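You operate a simulated robot arm through the tools that you are given. There is no shell and no other tool. Be economical: measure what you need, move in short steps, check, and stop when the job is done.

You are at the controls of a simulated robot arm. One attempt, no reset.

JOB
Shut the white cupboard door. Fetch the beige bar and set it on the top board of the narrow wire shelf. Close the left table drawer. Take the numbered white cup on the top of the sealer table and put it away on the top of the grey cabinet. Put the clear bag from the top of the sealer table on top of the white pack. Take the jar from the top of the sealer table and leave it on the top of the grey cabinet. Put the slim bag on the top of the jar table away on the top board of the low wire rack. The order is free. Set down upright: numbered white cup, clear bag, jar.

Only the result counts: the job must be done as asked and must still hold three seconds after the hand-in. Knocking over, shifting, dropping, spilling or breaking anything else fails it.

ROBOT AND FRAMES
A 6-joint arm with a two-finger gripper on a trunk, on a base that drives. Base frame: it is fixed to the floor where the robot stands at the start and does not move with it; the origin is under the middle of the robot, x ahead of it, y to its left, z up. Lengths are in m, angles in rad, forces in N, time in s.
With the tool pointing down near the work surface it reaches from about 0.38 to 0.86 m from the robot's upright axis, wherever it stands. Its first joint turns from -2.897 to 2.897 rad. Places, roughly: beige bar (17x3x4 cm) [-0.7, -0.6, 1.1]; clear bag [-1.5, -0.75, 1]; jar [-2, -0.5, 1]; left table drawer [-1.2, -0.3, 0.8]; numbered white cup [-1.5, -0.5, 1]; slim bag (16x5x20 cm) [-0.8, -1.7, 0.9]; top board of the low wire rack [-5.8, -0.4, 0.9]; top board of the narrow wire shelf [1.2, -4.4, 1.4]; top of the grey cabinet [-1.6, -5, 0.9]; white cupboard door [0.6, 0.1, 0.4]; white pack [-0.75, -1, 1]. Payload 2.45 kg.
The TCP is the grasp point between the finger pads, 0.02 m short of the fingertips. In the tool frame z runs along the fingers and y along their closing line. Largest opening 0.14 m; the body of the gripper starts 0.168 m behind the TCP.
Orientation is told as [roll, pitch, yaw] about the base's x, y, z axes, in that order, counted from this pose: with the fingers straight down and closing along the base's y, the tool's x points along the base's -x, its y along +y and its z along -z.

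CONTROLS
- The arm moves only by the tool arm_command. Its argument "motion" is one flat list of numbers, 7 for each row, row after row: the finger opening in m, from 0 to 0.14, then the shift along the base's x, y, z in units of 30 mm (1.0 is 30 mm), then the turn, a rotation vector about the base's x, y, z in units of 4 degrees (1.0 is 4 degrees). In form: [grip, dx, dy, dz, rx, ry, rz, grip, dx, dy, dz, rx, ry, rz, ...]. A call has 1 to 10 rows; each row shifts and turns the commanded pose from where the row before left it. A call with a number of a shift or a turn outside -1 to 1 is refused whole. Each row takes 0.2 s and may step no farther than 0.05 m and 0.15 rad from the row before; otherwise, or with a gripper value out of range, the whole call is refused. Where a pose cannot be reached the arm comes as near as it can. A force on the tool above 40 N (or 10 N above the force at the start of the call, whichever is more), or a blocked arm, ends the call early, and 0.2 s more pass. The fingers move at their own pace (about 0.045 m/s each) and stop on an object; they squeeze with about 32 N. The grip force told is the motor's: it shows also when the fingers shut on nothing. Time passes only in rows, and 0.2 s behind the last, so rows that do not move let the fingers close. It gives the time, the measured TCP pose, the force on the tool (base axes), the opening and the grip force at its end, in the units of the frame above (readings bear some noise), with the torque about the TCP (base axes, N m) and any sound that the robot's microphone picked up.
- Cameras (640 x 400 px; columns grow to the right, rows downward): "scene" is now at [0.0039, 0.0851, 1.8237]; the picture's right is [-1.00, 0.07, 0.00], its down [0.06, 0.93, -0.36] and it looks along [-0.02, -0.36, -0.93] (base axes); focal length 214 px, centre (320, 200). "wrist" rides on the gripper at [0.078, 0.011, -0.209] in the tool frame; the picture's right is [-0.14, 0.99, 0.00], its down [-0.92, -0.13, -0.37] and it looks along [-0.37, -0.05, 0.93] (tool axes); focal length 280 px, centre (320, 200). There is no depth. A picture from a camera that has moved, and an enlarged one, comes with that camera's place and axes in the base frame and with its lens.
- snapshot(camera): a new picture of that camera. No time passes.
- move_column(by): slides the trunk up (or, below 0, down) by that many m; the arm and the scene camera ride with it, the base frame stays. It gives what a move gives, with no picture.
- steer(legs): drives the robot by 1 to 6 legs, each [ahead, left, turn to the left] in m, m and rad, along the robot's own axes; the way and the turn of a leg run together, so that a leg with both is an arc; at most 1.5 m and 3.142 rad a leg. The arm and the cameras ride along, it lands a little off, and it stops where it bumps. It gives what a move gives.
- pan_tilt(pan, tilt): turns the head with the scene camera to pan (to the left, within 2.496 rad either way) and tilt (down, from -0.506 to 1.204), counted from straight ahead of the robot. It gives what a move gives.
- inspect(camera, box): a new picture of the part [left, top, right, bottom] of that camera's present view, enlarged. No time passes.
- job_done(): hands the job in; it is judged then, once.

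Go step by step. Nothing tells you exact positions but the pictures and the camera data: compare them with the known pose of the tool, close in by small moves and look again before you grip or let go. The budget is 186 turns and 148 pictures, counting those below and the enlarged ones. Unless the task says otherwise, let go and move clear before handing in, and close with one line.

The tools are called after "Emit:" as name(argument=value, ...) on one line, values as JSON. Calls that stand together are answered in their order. arm_command: Moves the arm, as the interface text tells. Its arguments: {"type":"object","properties":{"motion":{"type":"array","items":{"type":"number"}}},"required":["motion"]} The other tools are called the same way: move_column (by) slides the trunk up or down; steer (legs) drives the base; pan_tilt (pan, tilt) turns the head that bears the scene camera; snapshot (camera) takes a picture; inspect (camera, box) takes an enlarged picture of a part of a camera's view; job_done () hands the job in.

At the start:

```text
t: 0.0
ee_pos: [-0.4299, -0.2948, 1.2968]
ee_rot: [-0.001, 0.0, 0.002]
ft_force: [-0.6, -0.7, -0.2]
torque: [0.01, -0.01, 0.02]
gripper_width: 0.1399
grasp_force: 0.0
trunk travel left (down, up): [-0.1, 0.13]
robot x, y, heading: [0.0001, 0.0011, 0.003]
head pan, tilt: [-1.637, 1.201]
```

scene: 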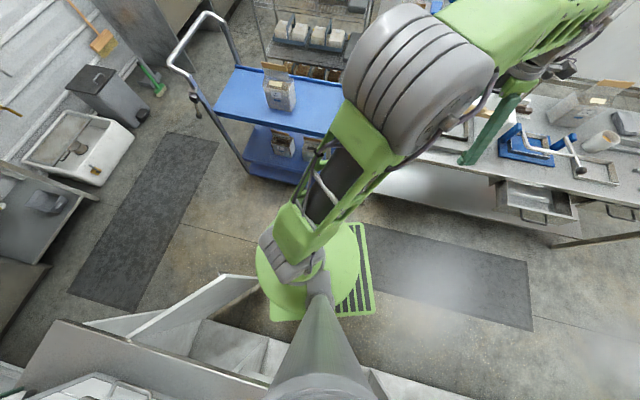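
wrist: 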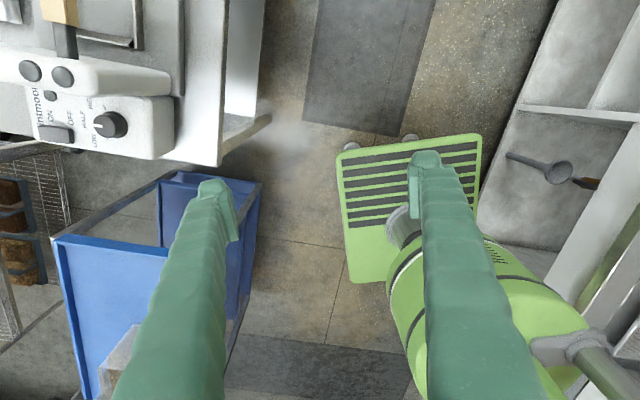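

The head looks down to the robot's right: the sealer table is at image right, and a blue cart is ahead. I'll look around with the head first.

Emit:
pan_tilt(pan=-2.4, tilt=0.6)

Emit:
snapshot(camera="scene")

Emit:
pan_tilt(pan=-1.5, tilt=0.4)

Emit:
snapshot(camera="scene")

Emit:
pan_tilt(pan=0.0, tilt=0.8)

Emit:
snapshot(camera="scene")

Emit:
pan_tilt(pan=2.3, tilt=0.6)

Emit:
snapshot(camera="scene")

```text
t: 1.1
ee_pos: [-0.4291, -0.2939, 1.2979]
ee_rot: [0.001, -0.001, 0.0]
ft_force: [-0.3, 0.2, 0.4]
torque: [-0.01, -0.01, 0.0]
gripper_width: 0.14
grasp_force: 0.1
trunk travel left (down, up): [-0.1, 0.13]
robot x, y, heading: [0.0028, 0.0006, -0.0]
head pan, tilt: [-2.4, 0.6]
```

```text
145 pictures are left
camera scene: at [-0.0575, 0.0811, 1.8682], right [-0.68, 0.74, 0.0], down [0.42, 0.38, -0.82], along [-0.61, -0.56, -0.57], focal length 214 px, centre (320, 200)
```

scene: 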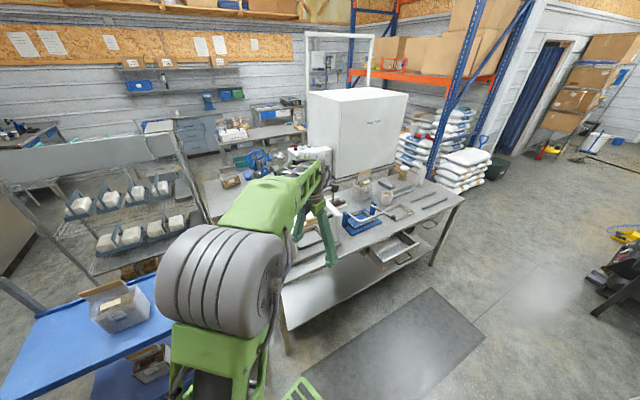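

```text
t: 2.3
ee_pos: [-0.4297, -0.2949, 1.2974]
ee_rot: [0.0, 0.0, -0.001]
ft_force: [1.0, -0.3, 0.0]
torque: [-0.02, -0.03, 0.03]
gripper_width: 0.1398
grasp_force: 0.1
trunk travel left (down, up): [-0.1, 0.13]
robot x, y, heading: [-0.0008, 0.002, -0.003]
head pan, tilt: [-1.499, 0.4]
```

```text
144 pictures are left
camera scene: at [0.0142, 0.0485, 1.8865], right [-1.0, -0.07, 0.0], down [-0.03, 0.39, -0.92], along [0.07, -0.92, -0.39], focal length 214 px, centre (320, 200)
```

scene: 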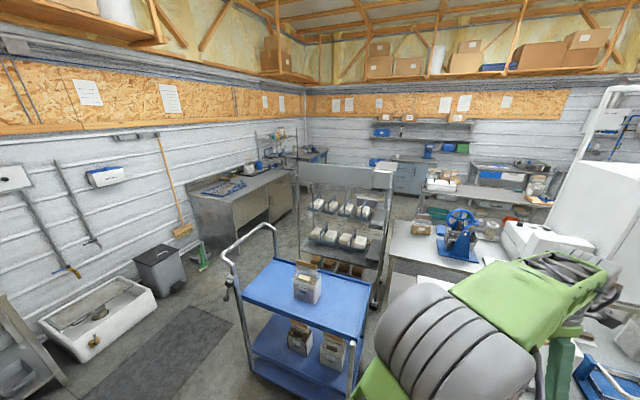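

```text
t: 3.9
ee_pos: [-0.4295, -0.2926, 1.2971]
ee_rot: [0.001, -0.002, 0.0]
ft_force: [0.6, -0.5, -0.7]
torque: [-0.01, 0.01, 0.03]
gripper_width: 0.1396
grasp_force: 0.0
trunk travel left (down, up): [-0.1, 0.13]
robot x, y, heading: [-0.0028, 0.0018, 0.002]
head pan, tilt: [0.0, 0.799]
```

```text
143 pictures are left
camera scene: at [0.0883, 0.1408, 1.8514], right [0.0, -1.0, 0.0], down [-0.72, 0.0, -0.7], along [0.7, 0.0, -0.72], focal length 214 px, centre (320, 200)
```

scene: 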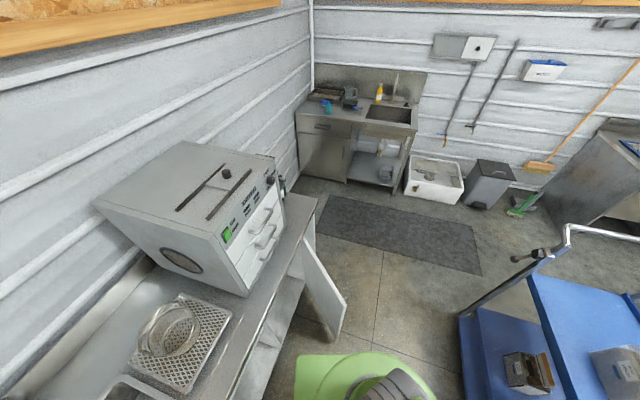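

```text
t: 6.0
ee_pos: [-0.4294, -0.293, 1.2963]
ee_rot: [0.0, 0.0, 0.0]
ft_force: [0.4, 0.2, -0.3]
torque: [-0.02, -0.01, -0.01]
gripper_width: 0.14
grasp_force: 0.0
trunk travel left (down, up): [-0.1, 0.13]
robot x, y, heading: [0.0004, 0.0006, -0.003]
head pan, tilt: [2.3, 0.6]
```

```text
142 pictures are left
camera scene: at [-0.0513, 0.2068, 1.8683], right [0.75, 0.67, 0.0], down [0.38, -0.42, -0.83], along [-0.55, 0.62, -0.56], focal length 214 px, centre (320, 200)
```

scene: 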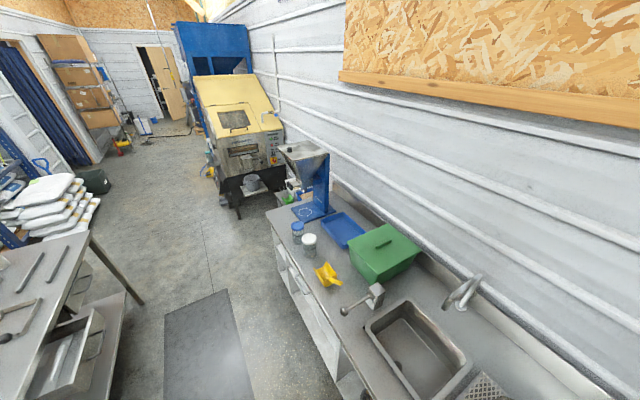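

The white door stands open in the aisle just ahead-left, and the drawer is on the right behind me. I'll look at the door and the floor around the base more closely.

Emit:
pan_tilt(pan=0.1, tilt=1.15)

Emit:
snapshot(camera="scene")

Emit:
pan_tilt(pan=-2.3, tilt=1.0)

Emit:
snapshot(camera="scene")

```text
t: 8.1
ee_pos: [-0.4289, -0.2934, 1.2974]
ee_rot: [0.0, 0.001, 0.001]
ft_force: [0.9, 0.3, -0.3]
torque: [0.01, 0.01, -0.03]
gripper_width: 0.14
grasp_force: 0.2
trunk travel left (down, up): [-0.1, 0.13]
robot x, y, heading: [-0.0042, -0.0024, -0.002]
head pan, tilt: [0.099, 1.15]
```

```text
141 pictures are left
camera scene: at [0.0669, 0.1469, 1.8266], right [0.1, -0.99, 0.0], down [-0.91, -0.09, -0.41], along [0.41, 0.04, -0.91], focal length 214 px, centre (320, 200)
```

scene: 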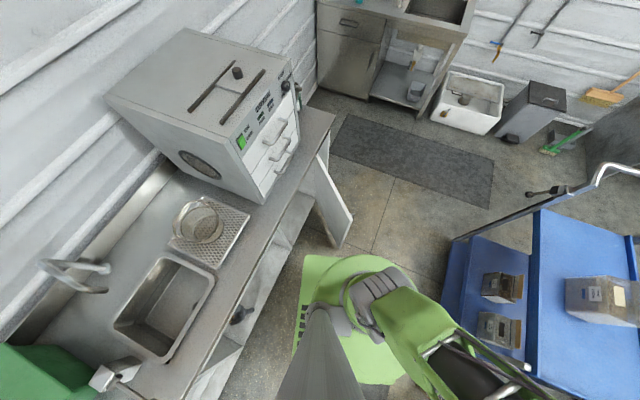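

```text
t: 10.3
ee_pos: [-0.43, -0.2925, 1.2971]
ee_rot: [-0.001, -0.001, 0.0]
ft_force: [-0.2, -0.2, -1.0]
torque: [0.05, -0.01, -0.01]
gripper_width: 0.14
grasp_force: 0.1
trunk travel left (down, up): [-0.1, 0.13]
robot x, y, heading: [-0.0034, 0.0018, -0.001]
head pan, tilt: [-2.3, 1.0]
```

```text
140 pictures are left
camera scene: at [-0.0388, 0.0889, 1.8363], right [-0.75, 0.67, 0.0], down [0.56, 0.63, -0.54], along [-0.36, -0.4, -0.84], focal length 214 px, centre (320, 200)
```

scene: 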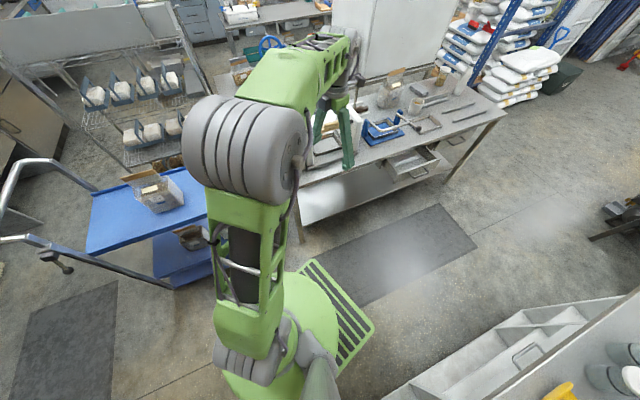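

The room is turned about -17.5° to my frame, and the counter front is roughly 0.48 m to the left. I'll enlarge the door view.

Emit:
pan_tilt(pan=0.1, tilt=1.0)

Emit:
inspect(camera="scene", box=[200, 120, 440, 320])

```text
t: 12.5
ee_pos: [-0.4299, -0.2935, 1.2962]
ee_rot: [-0.001, 0.0, -0.001]
ft_force: [-0.4, 0.3, 0.8]
torque: [0.01, 0.0, -0.02]
gripper_width: 0.1401
grasp_force: 0.0
trunk travel left (down, up): [-0.1, 0.13]
robot x, y, heading: [-0.0028, -0.0021, -0.005]
head pan, tilt: [0.099, 1.0]
```

```text
2.00 times, centred on (320, 220) of scene
camera zoom: at [0.0769, 0.1478, 1.8363], right [0.1, -1.0, 0.0], down [-0.84, -0.08, -0.54], along [0.54, 0.05, -0.84], focal length 429 px, centre (320, 160)
```

zoom: 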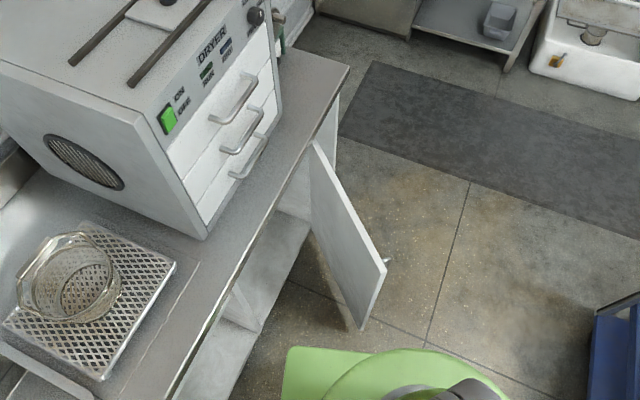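

The door is hinged at its far end (about [0.82, 0.24]). Its free edge is near [0.45, 0.02] and its top is at about z 0.75, so it must be pushed from the far side. I'll back up 0.2 m and turn left to bring the arm to that side.

Emit:
steer(legs=[[-0.2, 0, 0], [0, 0, 2.2]])

Emit:
pan_tilt(pan=-2.1, tilt=0.9)

Emit:
snapshot(camera="scene")

Emit:
snapshot(camera="wrist")

```text
t: 19.4
ee_pos: [0.2909, -0.1618, 1.297]
ee_rot: [0.0, -0.001, 2.227]
ft_force: [0.9, -0.9, -0.1]
torque: [0.04, 0.01, 0.02]
gripper_width: 0.14
grasp_force: 0.0
trunk travel left (down, up): [-0.1, 0.13]
robot x, y, heading: [-0.2048, 0.0011, 2.227]
head pan, tilt: [0.099, 1.0]
```

```text
t: 21.5
ee_pos: [0.2904, -0.1616, 1.297]
ee_rot: [-0.002, 0.001, 2.227]
ft_force: [0.0, -0.1, 0.4]
torque: [0.02, 0.02, -0.03]
gripper_width: 0.14
grasp_force: 0.0
trunk travel left (down, up): [-0.1, 0.13]
robot x, y, heading: [-0.2018, 0.0022, 2.226]
head pan, tilt: [-2.1, 0.901]
```

```text
138 pictures are left
camera scene: at [-0.2483, -0.0669, 1.8435], right [0.13, -0.99, 0.0], down [-0.78, -0.1, -0.62], along [0.62, 0.08, -0.78], focal length 214 px, centre (320, 200)
```

scene: 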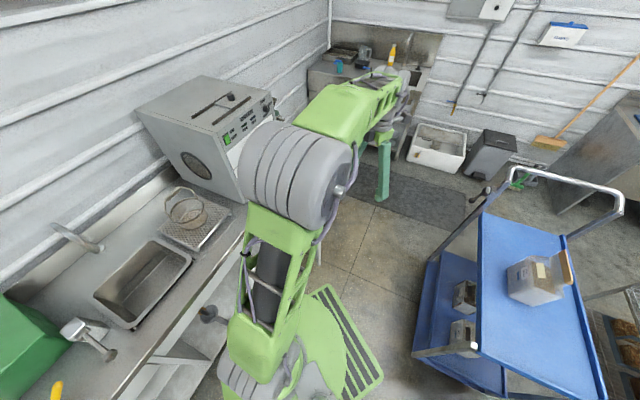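

```text
137 pictures are left
camera wrist: at [0.3294, -0.2295, 1.5057], right [-0.87, -0.5, 0.0], down [-0.46, 0.81, 0.37], along [-0.18, 0.32, -0.93], focal length 280 px, centre (320, 200)
```

wrist: 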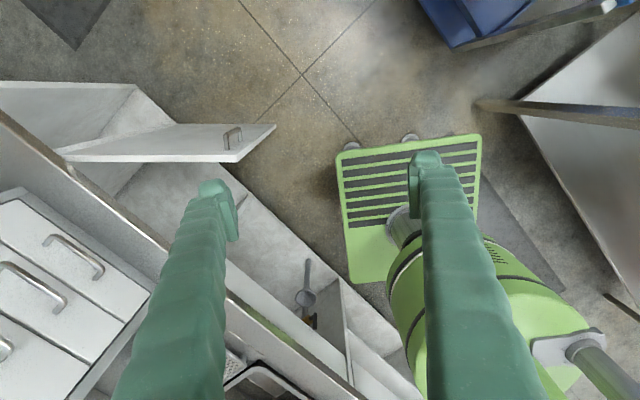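

The door's free edge is at about [0.43, 0.03], with its handle face toward −y. I'll close the fingers, tilt the tool 40° toward the cabinet, and move to the outer side of the door.

Emit:
arm_command(motion=[0, 0.7, 0, 0, 0.954, -0.3, 0, 0, 0.7, 0, 0, 0.954, -0.3, 0, 0, 0.7, 0, 0, 0.954, -0.3, 0, 0, 0.7, 0, 0, 0.954, -0.3, 0, 0, 0.7, 0, 0, 0.954, -0.3, 0, 0, 0.7, 0, 0, 0.954, -0.3, 0, 0, 0.7, 0, 0, 0.954, -0.3, 0, 0, 0.7, 0, 0, 0.954, -0.3, 0, 0, 0.7, 0, 0, 0.954, -0.3, 0, 0, 0.7, 0, 0, 0.954, -0.3, 0])

Emit:
arm_command(motion=[0, 0, -0.2, -0.9, 0.954, -0.3, 0, 0, 0, -0.2, -1, 0.954, -0.3, 0, 0, 0, -0.2, -1, 0, 0, 0, 0, 0, 0, -1, 0, 0, 0, 0, 0, 0, -1, 0, 0, 0, 0, 0, 0, -1, 0, 0, 0, 0, 0, 0, -1, 0, 0, 0, 0, 0, 0, -1, 0, 0, 0, 0, 0, 0, -1, 0, 0, 0, 0, 0, 0, -1, 0, 0, 0])

Emit:
snapshot(camera="scene")

Emit:
snapshot(camera="wrist")

```text
t: 23.7
ee_pos: [0.4683, -0.149, 1.2827]
ee_rot: [-0.604, -0.377, 2.346]
ft_force: [-1.6, -0.2, -0.2]
torque: [0.03, -0.01, 0.05]
gripper_width: 0.0
grasp_force: 29.7
out of reach, approached as far as the arm can: row 9, 10
trunk travel left (down, up): [-0.1, 0.13]
robot x, y, heading: [-0.2039, -0.0025, 2.227]
head pan, tilt: [-2.1, 0.901]
```

```text
t: 25.9
ee_pos: [0.4704, -0.1692, 0.9856]
ee_rot: [-0.736, -0.445, 2.402]
ft_force: [-0.1, -0.5, 0.4]
torque: [-0.01, 0.01, 0.01]
gripper_width: 0.0001
grasp_force: 29.2
out of reach, approached as far as the arm can: row 10
trunk travel left (down, up): [-0.1, 0.13]
robot x, y, heading: [-0.2046, -0.0, 2.229]
head pan, tilt: [-2.1, 0.901]
```

```text
136 pictures are left
camera scene: at [-0.248, -0.0672, 1.8435], right [0.13, -0.99, 0.0], down [-0.78, -0.1, -0.62], along [0.62, 0.08, -0.78], focal length 214 px, centre (320, 200)
```

scene: 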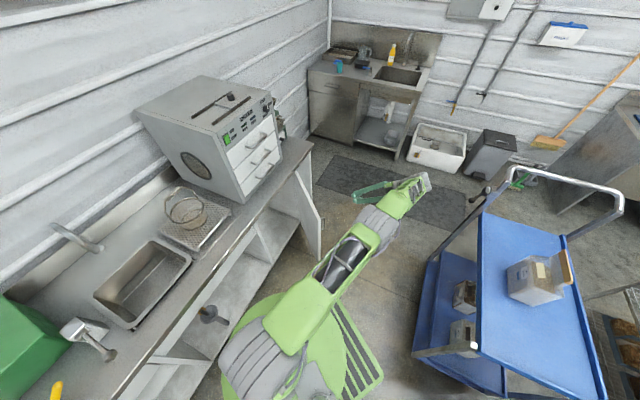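

```text
135 pictures are left
camera wrist: at [0.4687, -0.3685, 1.0845], right [-0.8, -0.26, -0.54], down [-0.6, 0.34, 0.72], along [0.0, 0.9, -0.43], focal length 280 px, centre (320, 200)
```

wrist: 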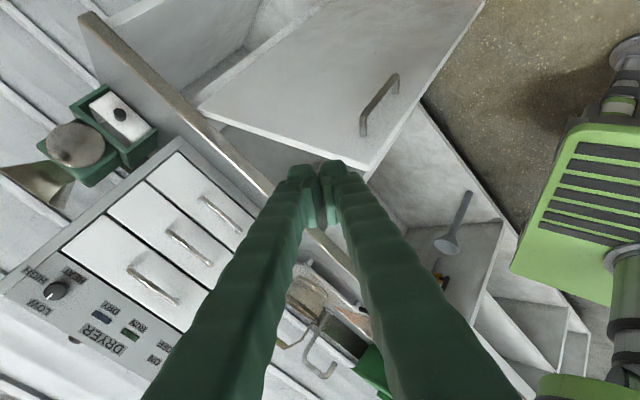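

The tool is tilted and on the outer side of the door, but too high. I'll lower the trunk and then the arm.

Emit:
move_column(by=-0.1)

Emit:
arm_command(motion=[0, 0, 0, -1, 0, 0, 0, 0, 0, 0, -1, 0, 0, 0, 0, 0, 0, -1, 0, 0, 0, 0, 0, 0, -1, 0, 0, 0, 0, 0, 0, -1, 0, 0, 0, 0, 0, 0, -1, 0, 0, 0, 0, 0, 0, -1, 0, 0, 0])

Emit:
snapshot(camera="wrist")

```text
t: 27.2
ee_pos: [0.4696, -0.1681, 0.8864]
ee_rot: [-0.737, -0.446, 2.401]
ft_force: [0.0, -0.5, -0.7]
torque: [0.0, -0.06, -0.03]
gripper_width: 0.0
grasp_force: 29.5
trunk travel left (down, up): [0.0, 0.23]
robot x, y, heading: [-0.204, 0.0001, 2.23]
head pan, tilt: [-2.1, 0.901]
```

```text
t: 28.8
ee_pos: [0.4396, -0.1486, 0.696]
ee_rot: [-0.735, -0.441, 2.397]
ft_force: [0.7, 0.9, 0.2]
torque: [-0.03, -0.01, 0.0]
gripper_width: 0.0002
grasp_force: 29.7
out of reach, approached as far as the arm can: row 3, 4, 5, 6, 7
trunk travel left (down, up): [0.0, 0.23]
robot x, y, heading: [-0.2006, 0.0001, 2.224]
head pan, tilt: [-2.1, 0.901]
```

```text
134 pictures are left
camera wrist: at [0.4372, -0.3478, 0.7958], right [-0.8, -0.26, -0.54], down [-0.6, 0.35, 0.72], along [0.0, 0.9, -0.44], focal length 280 px, centre (320, 200)
```

wrist: 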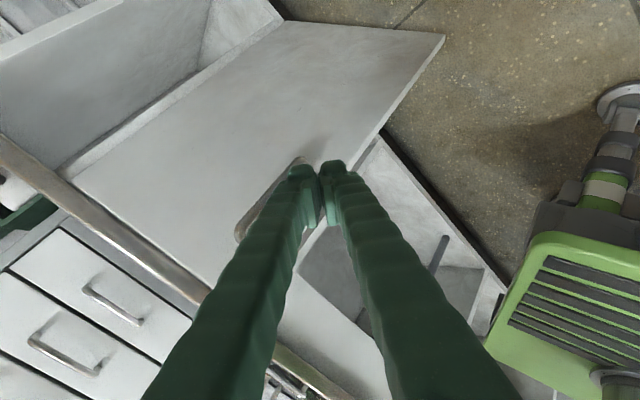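

The tip is now below the door top but near the free edge and at the reach limit. I'll shift the base about 0.17 m toward +x, which carries the arm along, then push toward +y.

Emit:
steer(legs=[[-0.09, -0.115, 0]])

Emit:
arm_command(motion=[0, 0, 1, 0, 0, 0, 0, 0, 0, 1, -0.3, 0, 0, 0, 0, 0, 1, -0.3, 0, 0, 0, 0, 0, 1, 0, 0, 0, 0, 0, 0, 1, 0, 0, 0, 0, 0, 0, 1, 0, 0, 0, 0, 0, 0, 1, 0, 0, 0, 0, 0, 0, 1, 0, 0, 0, 0])

Emit:
snapshot(camera="wrist")

Emit:
snapshot(camera="scene")

```text
t: 30.5
ee_pos: [0.5872, -0.149, 0.6954]
ee_rot: [-0.734, -0.441, 2.399]
ft_force: [-0.7, -0.4, 0.2]
torque: [0.02, 0.01, -0.02]
gripper_width: 0.0001
grasp_force: 29.3
trunk travel left (down, up): [0.0, 0.23]
robot x, y, heading: [-0.0574, -0.0007, 2.232]
head pan, tilt: [-2.1, 0.901]
```

```text
t: 32.3
ee_pos: [0.6156, -0.0859, 0.6763]
ee_rot: [-0.737, -0.445, 2.397]
ft_force: [-0.6, 0.3, -0.4]
torque: [0.02, 0.0, -0.05]
gripper_width: 0.0
grasp_force: 29.1
out of reach, approached as far as the arm can: row 1, 2, 3, 4, 5, 6, 7, 8
trunk travel left (down, up): [0.0, 0.23]
robot x, y, heading: [-0.0545, -0.0006, 2.235]
head pan, tilt: [-2.1, 0.901]
```

```text
133 pictures are left
camera wrist: at [0.6136, -0.2858, 0.7757], right [-0.8, -0.26, -0.54], down [-0.6, 0.35, 0.72], along [0.0, 0.9, -0.43], focal length 280 px, centre (320, 200)
```

wrist: 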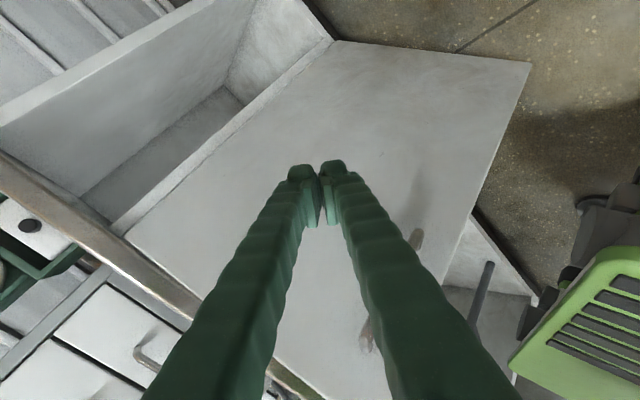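

```text
132 pictures are left
camera scene: at [-0.1012, -0.0667, 1.7435], right [0.13, -0.99, 0.0], down [-0.78, -0.1, -0.62], along [0.62, 0.08, -0.78], focal length 214 px, centre (320, 200)
```

scene: 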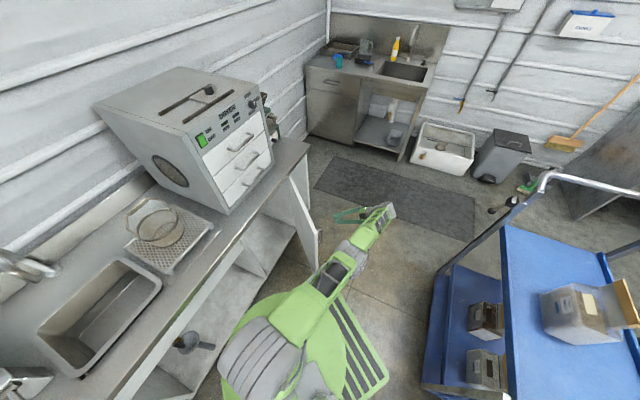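

The arm is at its reach limit. I'll shift the base toward +x/−y so the push direction points away from the robot, then continue.

Emit:
steer(legs=[[-0.2, -0.03, 0]])

Emit:
arm_command(motion=[0, -1, 0.8, 0, 0, 0, 0, 0, -1, 0.8, 0, 0, 0, 0, 0, -1, 0.8, 0, 0, 0, 0, 0, -0.5, 1, 0, 0, 0, 0, 0, -0.5, 1, 0, 0, 0, 0, 0, 0, 1, 0, 0, 0, 0, 0, 0, 1, 0, 0, 0, 0, 0, 0, 1, 0, 0, 0, 0])

Emit:
snapshot(camera="wrist")

```text
t: 33.9
ee_pos: [0.7628, -0.2197, 0.676]
ee_rot: [-0.736, -0.446, 2.406]
ft_force: [-0.4, 0.3, -0.6]
torque: [0.01, -0.04, -0.01]
gripper_width: 0.0
grasp_force: 29.8
trunk travel left (down, up): [0.0, 0.23]
robot x, y, heading: [0.0912, -0.1395, 2.235]
head pan, tilt: [-2.1, 0.901]
```

```text
t: 35.7
ee_pos: [0.7735, -0.1952, 0.6721]
ee_rot: [-0.737, -0.45, 2.408]
ft_force: [-0.6, -0.3, 0.0]
torque: [-0.01, 0.0, 0.0]
gripper_width: 0.0
grasp_force: 29.2
out of reach, approached as far as the arm can: row 1, 2, 3, 4, 5, 6, 7, 8
trunk travel left (down, up): [0.0, 0.23]
robot x, y, heading: [0.09, -0.1382, 2.232]
head pan, tilt: [-2.1, 0.901]
```

```text
131 pictures are left
camera wrist: at [0.7727, -0.3951, 0.7706], right [-0.8, -0.27, -0.54], down [-0.6, 0.34, 0.72], along [-0.01, 0.9, -0.43], focal length 280 px, centre (320, 200)
```

wrist: 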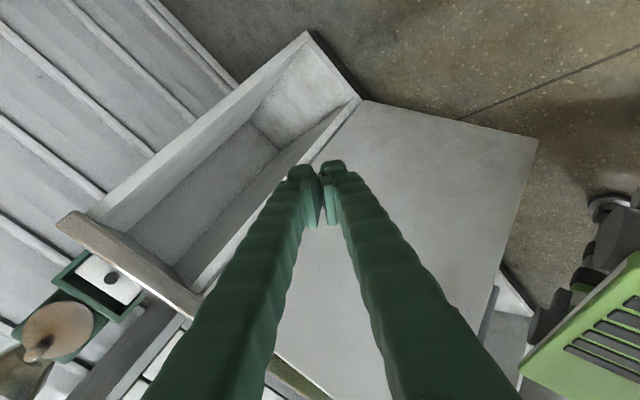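

The arm reports out of reach even for motions closer in, so it may be a wrist limit or a carried-over command. I'll test with small moves up and toward −x.

Emit:
arm_command(motion=[0, 0, 0, 1, 0, 0, 0, 0, 0, 0, 1, 0, 0, 0])

Emit:
arm_command(motion=[0, -1, 0, 0, 0, 0, 0, 0, -1, 0, 0, 0, 0, 0])

Emit:
arm_command(motion=[0, 0, 1, 0, 0, 0, 0, 0, 0, 1, 0, 0, 0, 0])

```text
t: 36.3
ee_pos: [0.7908, -0.2056, 0.7268]
ee_rot: [-0.734, -0.446, 2.408]
ft_force: [-0.4, -0.9, 0.4]
torque: [0.03, -0.02, -0.04]
gripper_width: 0.0002
grasp_force: 29.5
out of reach, approached as far as the arm can: row 1, 2
trunk travel left (down, up): [0.0, 0.23]
robot x, y, heading: [0.0864, -0.1354, 2.232]
head pan, tilt: [-2.1, 0.901]
```

```text
t: 36.9
ee_pos: [0.784, -0.2121, 0.7213]
ee_rot: [-0.734, -0.449, 2.408]
ft_force: [0.0, 0.8, 0.8]
torque: [-0.01, -0.01, -0.03]
gripper_width: 0.0003
grasp_force: 29.2
out of reach, approached as far as the arm can: row 1, 2
trunk travel left (down, up): [0.0, 0.23]
robot x, y, heading: [0.0918, -0.1402, 2.229]
head pan, tilt: [-2.1, 0.901]
```

```text
t: 37.5
ee_pos: [0.7979, -0.1809, 0.7133]
ee_rot: [-0.735, -0.448, 2.409]
ft_force: [0.3, -0.9, 1.0]
torque: [0.01, -0.01, 0.01]
gripper_width: 0.0
grasp_force: 29.8
out of reach, approached as far as the arm can: row 1, 2
trunk travel left (down, up): [0.0, 0.23]
robot x, y, heading: [0.0921, -0.1398, 2.235]
head pan, tilt: [-2.1, 0.901]
```

The 48° sideways tilt seems to be hitting a wrist limit. I'll go back to nearly vertical and turn the tool so its narrow side faces the door, with only about 18° of tilt.

Emit:
arm_command(motion=[0, -0.3, 0, 0.5, -0.954, 0.3, 0, 0, -0.3, 0, 0.5, -0.954, 0.3, 0, 0, -0.3, 0, 0.5, -0.954, 0.3, 0, 0, -0.3, 0, 0.5, -0.954, 0.3, 0, 0, -0.3, 0, 0.5, -0.954, 0.3, 0, 0, -0.3, 0, 0.5, -0.954, 0.3, 0, 0, -0.3, 0, 0.5, -0.954, 0.3, 0, 0, -0.3, 0, 0.5, -0.954, 0.3, 0, 0, -0.3, 0, 0.5, -0.954, 0.3, 0, 0, -0.3, 0, 0.5, -0.954, 0.3, 0])

Emit:
arm_command(motion=[0, -0.3, 0, 0, -0.954, 0.3, 0, 0, -0.3, 0, 0, -0.954, 0.3, 0, 0, -0.3, 0, 0, 0, 0, -1, 0, -0.3, 0, 0, 0, 0, -1, 0, -0.3, 0, 0, 0, 0, -1, 0, -0.3, 0, 0, 0, 0, -1, 0, -0.3, 0, 0, 0, 0, -1, 0, -0.3, 0, 0, 0, 0, -1, 0, 0, 0, 0, 0, 0, -1, 0, 0, 0, 0, 0, 0, -1])

Emit:
arm_command(motion=[0, 0, 0, 0, 0, 0, -1, 0, 0, 0, 0, 0, 0, -1, 0, 0, 0, 0, 0, 0, -1, 0, 0, 0, 0, 0, 0, -1, 0, 0, 0, 0, 0, 0, -1, 0, 0, 0, 0, 0, 0, -1])

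```text
t: 39.7
ee_pos: [0.7358, -0.1905, 0.8423]
ee_rot: [-0.106, -0.085, 2.234]
ft_force: [-0.3, 0.5, -0.4]
torque: [-0.01, -0.02, 0.02]
gripper_width: 0.0
grasp_force: 29.5
out of reach, approached as far as the arm can: row 1, 2, 3
trunk travel left (down, up): [0.0, 0.23]
robot x, y, heading: [0.0889, -0.1356, 2.234]
head pan, tilt: [-2.1, 0.901]
```

```text
t: 41.9
ee_pos: [0.6633, -0.1875, 0.8418]
ee_rot: [0.008, -0.007, 1.669]
ft_force: [0.7, -0.2, 0.7]
torque: [0.0, -0.02, -0.01]
gripper_width: 0.0001
grasp_force: 29.6
trunk travel left (down, up): [0.0, 0.23]
robot x, y, heading: [0.0897, -0.1387, 2.236]
head pan, tilt: [-2.1, 0.901]
```

```text
t: 43.3
ee_pos: [0.6648, -0.1874, 0.8418]
ee_rot: [0.006, -0.006, 1.25]
ft_force: [-0.3, 0.6, 0.4]
torque: [-0.06, 0.02, -0.02]
gripper_width: 0.0001
grasp_force: 29.8
trunk travel left (down, up): [0.0, 0.23]
robot x, y, heading: [0.0867, -0.1404, 2.235]
head pan, tilt: [-2.1, 0.901]
```

The tool is vertical at [0.665, −0.187, 0.842], with its narrow side to the door. Now I'll lower it with a slight tilt.

Emit:
arm_command(motion=[0, -0.4, 0, -1, 0.954, -0.3, 0, 0, -0.4, 0, -1, 0.954, -0.3, 0, 0, -0.4, 0, -1, 0.954, -0.3, 0, 0, -0.4, 0, -1, 0, 0, 0, 0, -0.4, 0, -1, 0, 0, 0, 0, -0.4, 0, -1, 0, 0, 0, 0, 0, 0, -0.5, 0, 0, 0])

Emit:
arm_command(motion=[0, 0, 1, 0, 0, 0, 0, 0, 0, 1, 0, 0, 0, 0, 0, 0, 1, 0, 0, 0, 0, 0, 0, 1, 0, 0, 0, 0])

Emit:
snapshot(camera="wrist")

```text
t: 44.9
ee_pos: [0.5923, -0.1875, 0.6445]
ee_rot: [0.007, -0.216, 1.251]
ft_force: [0.0, 0.1, 0.0]
torque: [0.03, -0.03, 0.04]
gripper_width: 0.0
grasp_force: 29.1
trunk travel left (down, up): [0.0, 0.23]
robot x, y, heading: [0.0894, -0.1358, 2.237]
head pan, tilt: [-2.1, 0.901]
```

```text
t: 45.9
ee_pos: [0.591, -0.0665, 0.6473]
ee_rot: [0.01, -0.216, 1.25]
ft_force: [-0.1, -1.0, -0.5]
torque: [0.0, 0.0, 0.02]
gripper_width: 0.0
grasp_force: 29.6
trunk travel left (down, up): [0.0, 0.23]
robot x, y, heading: [0.0896, -0.1345, 2.237]
head pan, tilt: [-2.1, 0.901]
```

```text
130 pictures are left
camera wrist: at [0.5443, -0.1791, 0.8342], right [-0.9, 0.44, 0.04], down [0.38, 0.74, 0.56], along [0.21, 0.52, -0.83], focal length 280 px, centre (320, 200)
```

wrist: 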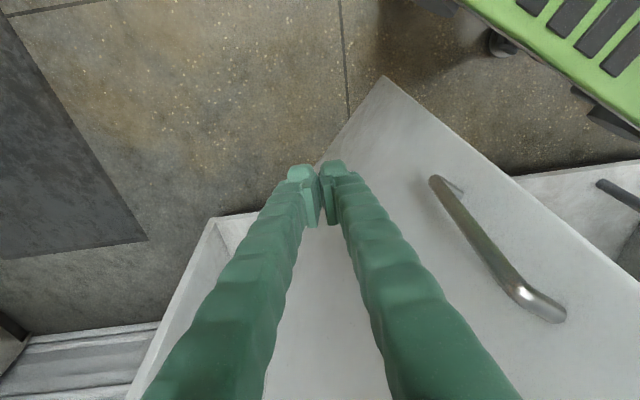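

The arm now works freely. The tip is in front of the door's outer face with the handle to one side, so I'll keep pushing.

Emit:
arm_command(motion=[0, 0, 1, 0, 0, 0, 0, 0, 0, 1, 0, 0, 0, 0, 0, 0, 1, 0, 0, 0, 0, 0, 0, 1, 0, 0, 0, 0, 0, 0, 1, 0, 0, 0, 0, 0, 0, 1, 0, 0, 0, 0, 0, 0, 1, 0, 0, 0, 0, 0, 0, 1, 0, 0, 0, 0])

Emit:
snapshot(camera="wrist")

```text
t: 47.7
ee_pos: [0.5951, 0.1709, 0.6463]
ee_rot: [0.01, -0.217, 1.249]
ft_force: [0.3, -0.2, -0.2]
torque: [-0.01, -0.01, 0.0]
gripper_width: 0.0002
grasp_force: 29.3
trunk travel left (down, up): [0.0, 0.23]
robot x, y, heading: [0.0903, -0.1409, 2.232]
head pan, tilt: [-2.1, 0.901]
```

```text
129 pictures are left
camera wrist: at [0.5482, 0.0599, 0.8344], right [-0.9, 0.44, 0.04], down [0.38, 0.74, 0.56], along [0.21, 0.51, -0.83], focal length 280 px, centre (320, 200)
```

wrist: 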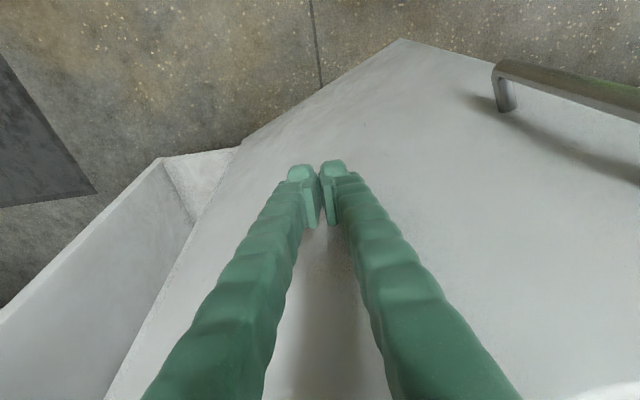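

The door is swinging shut, so I'll continue the push.

Emit:
arm_command(motion=[0, 0, 1, 0, 0, 0, 0, 0, 0, 1, 0, 0, 0, 0, 0, 0, 1, 0, 0, 0, 0, 0, 0, 1, 0, 0, 0, 0, 0, 0, 0.8, 0, 0, 0, 0, 0, 0, 0.7, 0, 0, 0, 0])

Emit:
snapshot(camera="wrist")

Emit:
snapshot(camera="scene")

```text
t: 48.8
ee_pos: [0.5933, 0.2921, 0.6441]
ee_rot: [0.013, -0.208, 1.244]
ft_force: [0.9, -4.4, 0.2]
torque: [-0.06, 0.02, 0.0]
gripper_width: 0.0002
grasp_force: 29.7
trunk travel left (down, up): [0.0, 0.23]
robot x, y, heading: [0.0901, -0.1393, 2.231]
head pan, tilt: [-2.1, 0.901]
stopped in row 5: the force on the tool passed its limit at 52 N (the readings are from after the stop); the commanded pose is now the measured one
```

```text
128 pictures are left
camera wrist: at [0.5468, 0.1813, 0.8327], right [-0.9, 0.44, 0.04], down [0.39, 0.74, 0.55], along [0.21, 0.51, -0.83], focal length 280 px, centre (320, 200)
```

wrist: 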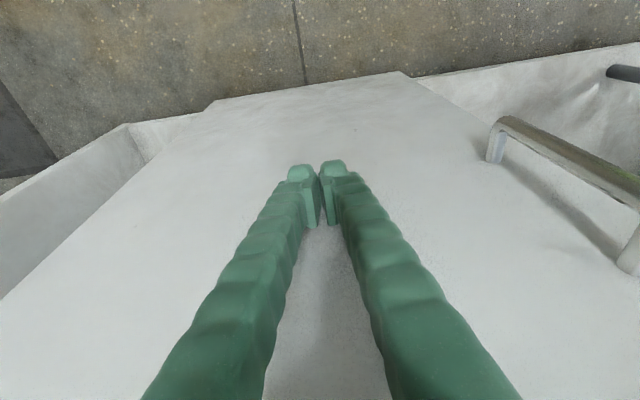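

```text
127 pictures are left
camera scene: at [0.046, -0.2058, 1.7435], right [0.13, -0.99, 0.0], down [-0.78, -0.1, -0.62], along [0.62, 0.08, -0.78], focal length 214 px, centre (320, 200)
```

scene: 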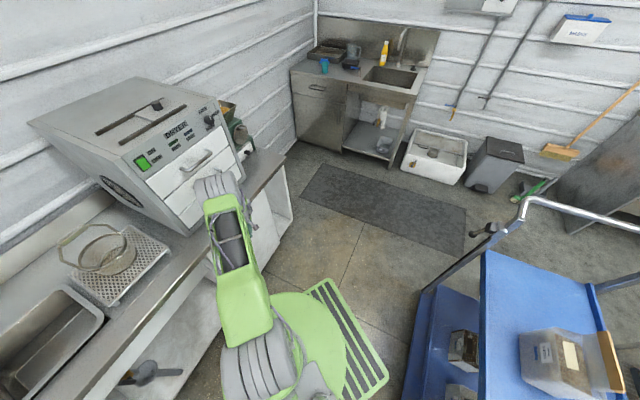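

The push stopped on force with the door about flush. I'll retreat and look to verify.

Emit:
arm_command(motion=[0, 0, -1, 0, 0, 0, 0, 0, 0, -1, 0, 0, 0, 0, 0, 0, -1, 0, 0, 0, 0, 0, 0, -1, 0, 0, 0, 0, 0, 0, -1, 0.5, 0, 0, 0, 0, 0, -1, 0.5, 0, 0, 0, 0, 0, -1, 1, 0, 0, 0, 0, 0, -1, 1, 0, 0, 0, 0, 0, -1, 1, 0, 0, 0, 0, 0, -1, 1, 0, 0, 0])

Emit:
snapshot(camera="wrist")

Emit:
snapshot(camera="scene")

```text
t: 51.0
ee_pos: [0.5924, -0.0062, 0.7945]
ee_rot: [0.014, -0.209, 1.248]
ft_force: [0.0, -0.3, 0.3]
torque: [-0.01, 0.0, 0.0]
gripper_width: 0.0003
grasp_force: 29.9
trunk travel left (down, up): [0.0, 0.23]
robot x, y, heading: [0.0906, -0.1356, 2.232]
head pan, tilt: [-2.1, 0.901]
```

```text
126 pictures are left
camera wrist: at [0.5459, -0.1172, 0.9829], right [-0.9, 0.44, 0.04], down [0.39, 0.74, 0.55], along [0.21, 0.51, -0.83], focal length 280 px, centre (320, 200)
```

wrist: 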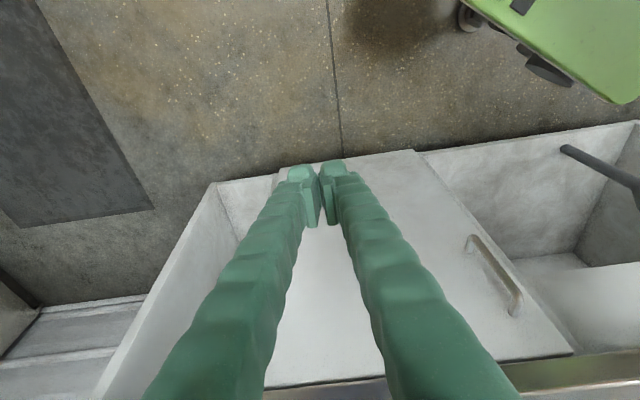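

```text
125 pictures are left
camera scene: at [0.0457, -0.2064, 1.7435], right [0.13, -0.99, 0.0], down [-0.78, -0.1, -0.62], along [0.62, 0.08, -0.78], focal length 214 px, centre (320, 200)
```

scene: 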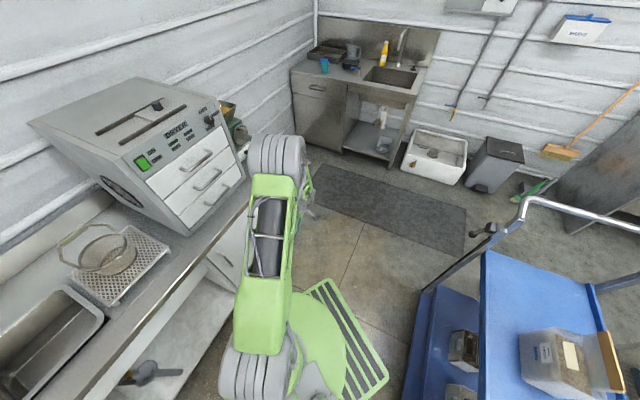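

The door looks shut and flush. Next is the drawer: I'll raise the arm, drive along the aisle and turn so the arm points at the table.

Emit:
arm_command(motion=[0, -0.3, -0.2, 1, -0.954, 0.3, 0, 0, -0.3, -0.2, 1, -0.954, 0.3, 0, 0, -0.3, -0.2, 1, -0.954, 0.3, 0, 0, -0.3, -0.2, 1, 0, 0, 0, 0, 0, 0, 1, 0, 0, 0, 0, 0, 0, 1, 0, 0, 0, 0, 0, 0, 1, 0, 0, 0, 0, 0, 0, 1, 0, 0, 0, 0, 0, 0, 1, 0, 0, 0, 0, 0, 0, 1, 0, 0, 0])

Emit:
move_column(by=0.15)

Emit:
steer(legs=[[1.028, 0.581, 0], [0, 0, -2.13]])

Emit:
pan_tilt(pan=-1.6, tilt=0.8)

Emit:
snapshot(camera="scene")

Emit:
snapshot(camera="wrist")

```text
t: 53.2
ee_pos: [0.5562, -0.0335, 1.093]
ee_rot: [0.008, 0.001, 1.246]
ft_force: [0.0, 0.7, 0.1]
torque: [-0.01, -0.03, 0.0]
gripper_width: 0.0
grasp_force: 29.4
trunk travel left (down, up): [0.0, 0.23]
robot x, y, heading: [0.0879, -0.1393, 2.23]
head pan, tilt: [-2.1, 0.901]
```

```text
t: 55.0
ee_pos: [0.5556, -0.0325, 1.2425]
ee_rot: [0.008, 0.0, 1.246]
ft_force: [1.0, -0.2, 0.1]
torque: [0.02, 0.02, -0.03]
gripper_width: 0.0001
grasp_force: 29.3
trunk travel left (down, up): [-0.15, 0.08]
robot x, y, heading: [0.0926, -0.1395, 2.231]
head pan, tilt: [-2.1, 0.901]
```

```text
t: 66.0
ee_pos: [-1.1401, -0.1378, 1.2427]
ee_rot: [0.008, 0.001, -0.876]
ft_force: [-0.1, 0.9, -0.4]
torque: [0.01, 0.0, 0.02]
gripper_width: 0.0002
grasp_force: 29.4
trunk travel left (down, up): [-0.15, 0.08]
robot x, y, heading: [-0.9882, 0.3148, 0.111]
head pan, tilt: [-2.1, 0.901]
```

```text
t: 66.9
ee_pos: [-1.1395, -0.1387, 1.2424]
ee_rot: [0.009, -0.001, -0.876]
ft_force: [-0.5, -0.5, 0.4]
torque: [0.04, -0.02, -0.02]
gripper_width: 0.0
grasp_force: 29.2
trunk travel left (down, up): [-0.15, 0.08]
robot x, y, heading: [-0.988, 0.3135, 0.105]
head pan, tilt: [-1.6, 0.799]
```

```text
124 pictures are left
camera scene: at [-0.9874, 0.3752, 1.9014], right [-1.0, -0.08, 0.0], down [-0.06, 0.71, -0.7], along [0.06, -0.69, -0.72], focal length 214 px, centre (320, 200)
```

scene: 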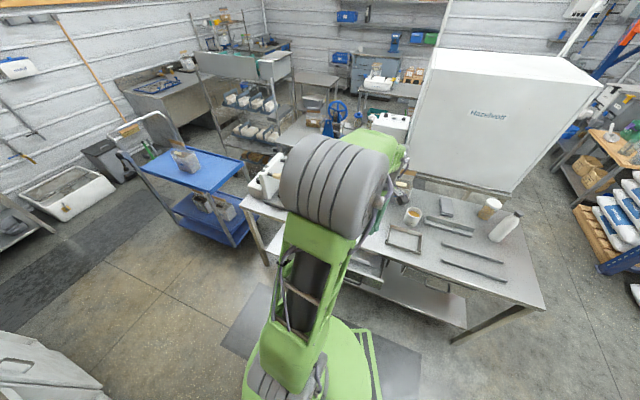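

```text
123 pictures are left
camera wrist: at [-1.1842, -0.072, 1.4521], right [0.85, 0.53, 0.01], down [0.49, -0.79, 0.37], along [0.2, -0.31, -0.93], focal length 280 px, centre (320, 200)
```

wrist: 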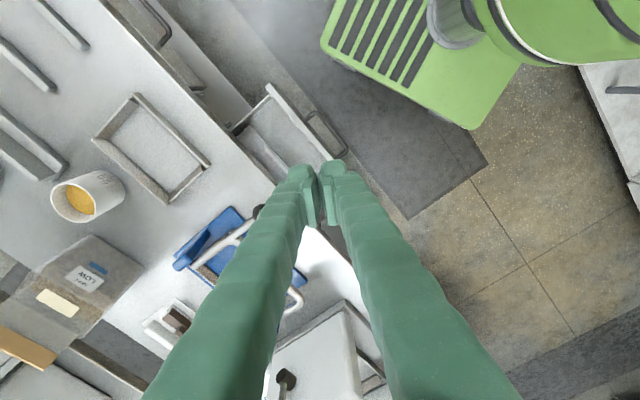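

The drawer sticks out about 0.13 m, with its handle at about [-1.125, -0.14, 0.8]. I'll rotate the tool so its thin side faces the table and come down just in front of the handle.

Emit:
arm_command(motion=[0, 0.12, 0.25, 0, 0, 0, -1, 0, 0.12, 0.25, 0, 0, 0, -1, 0, 0.12, 0.25, 0, 0, 0, -1, 0, 0.12, 0.25, 0, 0, 0, -1, 0, 0.12, 0.25, 0, 0, 0, -1, 0, 0.12, 0.25, 0, 0, 0, -1, 0, 0.12, 0.25, 0, 0, 0, -1, 0, 0.12, 0.25, 0, 0, 0, -1, 0, 0.12, 0.25, 0, 0, 0, -1, 0, 0.12, 0.25, 0, 0, 0, -1])

Emit:
arm_command(motion=[0, 0, 0, -1, 0, 0, -1, 0, 0, 0, -1, 0, 0, -1, 0, 0, 0, -1, 0, 0, -1, 0, 0, 0, -1, 0, 0, -0.4, 0, 0, 0, -1, 0, 0, 0, 0, 0, 0, -1, 0, 0, 0, 0, 0, 0, -1, 0, 0, 0])

Emit:
snapshot(camera="wrist")

```text
t: 69.1
ee_pos: [-1.1046, -0.0631, 1.2434]
ee_rot: [0.008, 0.0, -1.574]
ft_force: [0.3, 1.0, 0.3]
torque: [-0.02, 0.0, 0.0]
gripper_width: 0.0
grasp_force: 29.8
trunk travel left (down, up): [-0.15, 0.08]
robot x, y, heading: [-0.9866, 0.3141, 0.106]
head pan, tilt: [-1.6, 0.799]
```

```text
t: 70.7
ee_pos: [-1.1041, -0.0651, 1.0315]
ee_rot: [0.009, 0.0, -1.811]
ft_force: [-0.3, -0.3, 0.2]
torque: [0.03, 0.0, 0.04]
gripper_width: 0.0
grasp_force: 29.4
trunk travel left (down, up): [-0.15, 0.08]
robot x, y, heading: [-0.9879, 0.3123, 0.108]
head pan, tilt: [-1.6, 0.799]
```

```text
122 pictures are left
camera wrist: at [-1.0782, 0.0092, 1.2403], right [0.93, -0.37, 0.01], down [-0.35, -0.86, 0.37], along [-0.13, -0.34, -0.93], focal length 280 px, centre (320, 200)
```

wrist: 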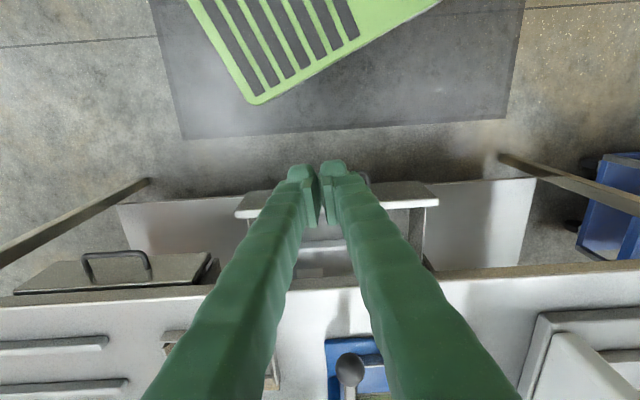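

The tool is centred on the drawer front and just ahead of it. I'll go down and push toward the table.

Emit:
arm_command(motion=[0, 0, 0.2, -1, 0, 0, 0, 0, 0, 0.2, -1, 0, 0, 0, 0, 0, 0, -1, 0, 0, 0, 0, 0, 0, -1, 0, 0, 0, 0, 0, 0, -1, 0, 0, 0, 0, 0, 0, -1, 0, 0, 0, 0, 0, 0, -1, 0, 0, 0, 0, 0, 0, -0.7, 0, 0, 0])

Emit:
snapshot(camera="wrist")

```text
t: 72.5
ee_pos: [-1.1041, -0.0494, 0.8125]
ee_rot: [0.008, 0.004, -1.807]
ft_force: [0.7, -0.3, 0.8]
torque: [0.03, 0.03, 0.0]
gripper_width: 0.0001
grasp_force: 29.3
out of reach, approached as far as the arm can: row 8
trunk travel left (down, up): [-0.15, 0.08]
robot x, y, heading: [-0.9823, 0.316, 0.106]
head pan, tilt: [-1.6, 0.799]
```

```text
121 pictures are left
camera wrist: at [-1.0774, 0.0236, 1.022], right [0.93, -0.37, 0.01], down [-0.35, -0.86, 0.36], along [-0.13, -0.34, -0.93], focal length 280 px, centre (320, 200)
```

wrist: 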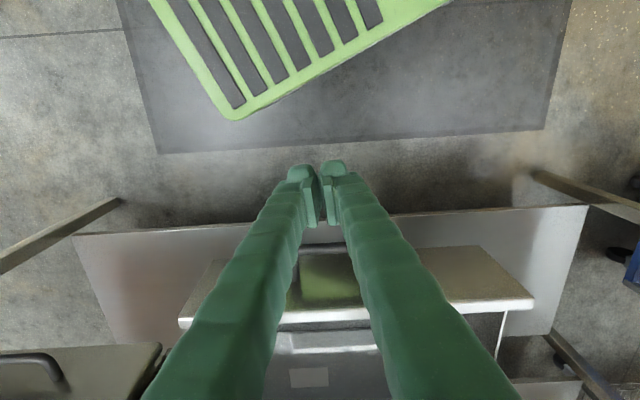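

The drawer front spans about z 0.71–0.81 at n ≈ −0.49. I'll lower the trunk 5 cm and push.

Emit:
move_column(by=-0.055)

Emit:
arm_command(motion=[0, -0.3, -0.954, 0, 0, 0, 0, 0, -0.3, -0.954, 0, 0, 0, 0, 0, -0.3, -0.954, 0, 0, 0, 0, 0, -0.3, -0.954, 0, 0, 0, 0, 0, -0.3, -0.954, 0, 0, 0, 0])

Emit:
snapshot(camera="wrist")

```text
t: 73.5
ee_pos: [-1.1022, -0.051, 0.7582]
ee_rot: [0.01, 0.004, -1.811]
ft_force: [0.1, 0.1, -0.4]
torque: [0.02, -0.02, 0.03]
gripper_width: 0.0
grasp_force: 29.6
trunk travel left (down, up): [-0.095, 0.135]
robot x, y, heading: [-0.9886, 0.3166, 0.109]
head pan, tilt: [-1.6, 0.799]
```

```text
t: 74.7
ee_pos: [-1.1443, -0.1874, 0.7584]
ee_rot: [0.009, 0.004, -1.812]
ft_force: [0.5, -0.2, -0.7]
torque: [-0.01, 0.0, 0.0]
gripper_width: 0.0
grasp_force: 29.1
out of reach, approached as far as the arm can: row 1
trunk travel left (down, up): [-0.095, 0.135]
robot x, y, heading: [-0.9887, 0.3144, 0.112]
head pan, tilt: [-1.6, 0.799]
```

```text
120 pictures are left
camera wrist: at [-1.1186, -0.1134, 0.9681], right [0.93, -0.37, 0.01], down [-0.35, -0.86, 0.36], along [-0.13, -0.34, -0.93], focal length 280 px, centre (320, 200)
```

wrist: 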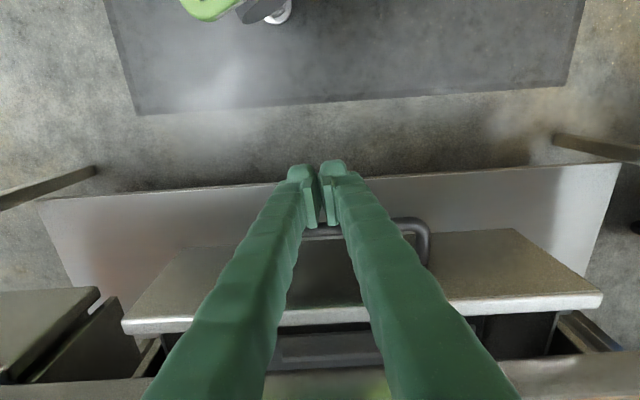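

The fingers are at the handle and the drawer is moving in. I'll keep pushing until there is resistance.

Emit:
arm_command(motion=[0, -0.3, -0.954, 0, 0, 0, 0, 0, -0.3, -0.954, 0, 0, 0, 0, 0, -0.3, -0.954, 0, 0, 0, 0, 0, -0.3, -0.954, 0, 0, 0, 0])

Emit:
snapshot(camera="wrist")

```text
t: 75.3
ee_pos: [-1.1556, -0.2294, 0.7519]
ee_rot: [0.016, 0.037, -1.813]
ft_force: [2.1, 8.9, -0.1]
torque: [-0.07, -0.02, -0.08]
gripper_width: 0.0
grasp_force: 29.6
trunk travel left (down, up): [-0.095, 0.135]
robot x, y, heading: [-0.9844, 0.3165, 0.11]
head pan, tilt: [-1.6, 0.799]
stopped in row 3: the force on the tool passed its limit at 58 N (the readings are from after the stop); the commanded pose is now the measured one
```

```text
119 pictures are left
camera wrist: at [-1.1322, -0.1626, 0.9636], right [0.93, -0.37, 0.01], down [-0.35, -0.87, 0.33], along [-0.11, -0.31, -0.94], focal length 280 px, centre (320, 200)
```

wrist: 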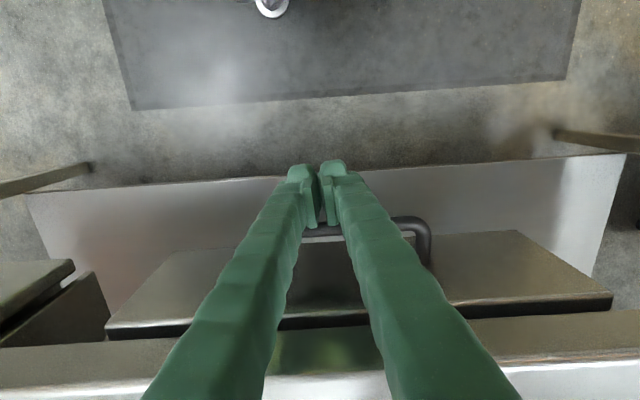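

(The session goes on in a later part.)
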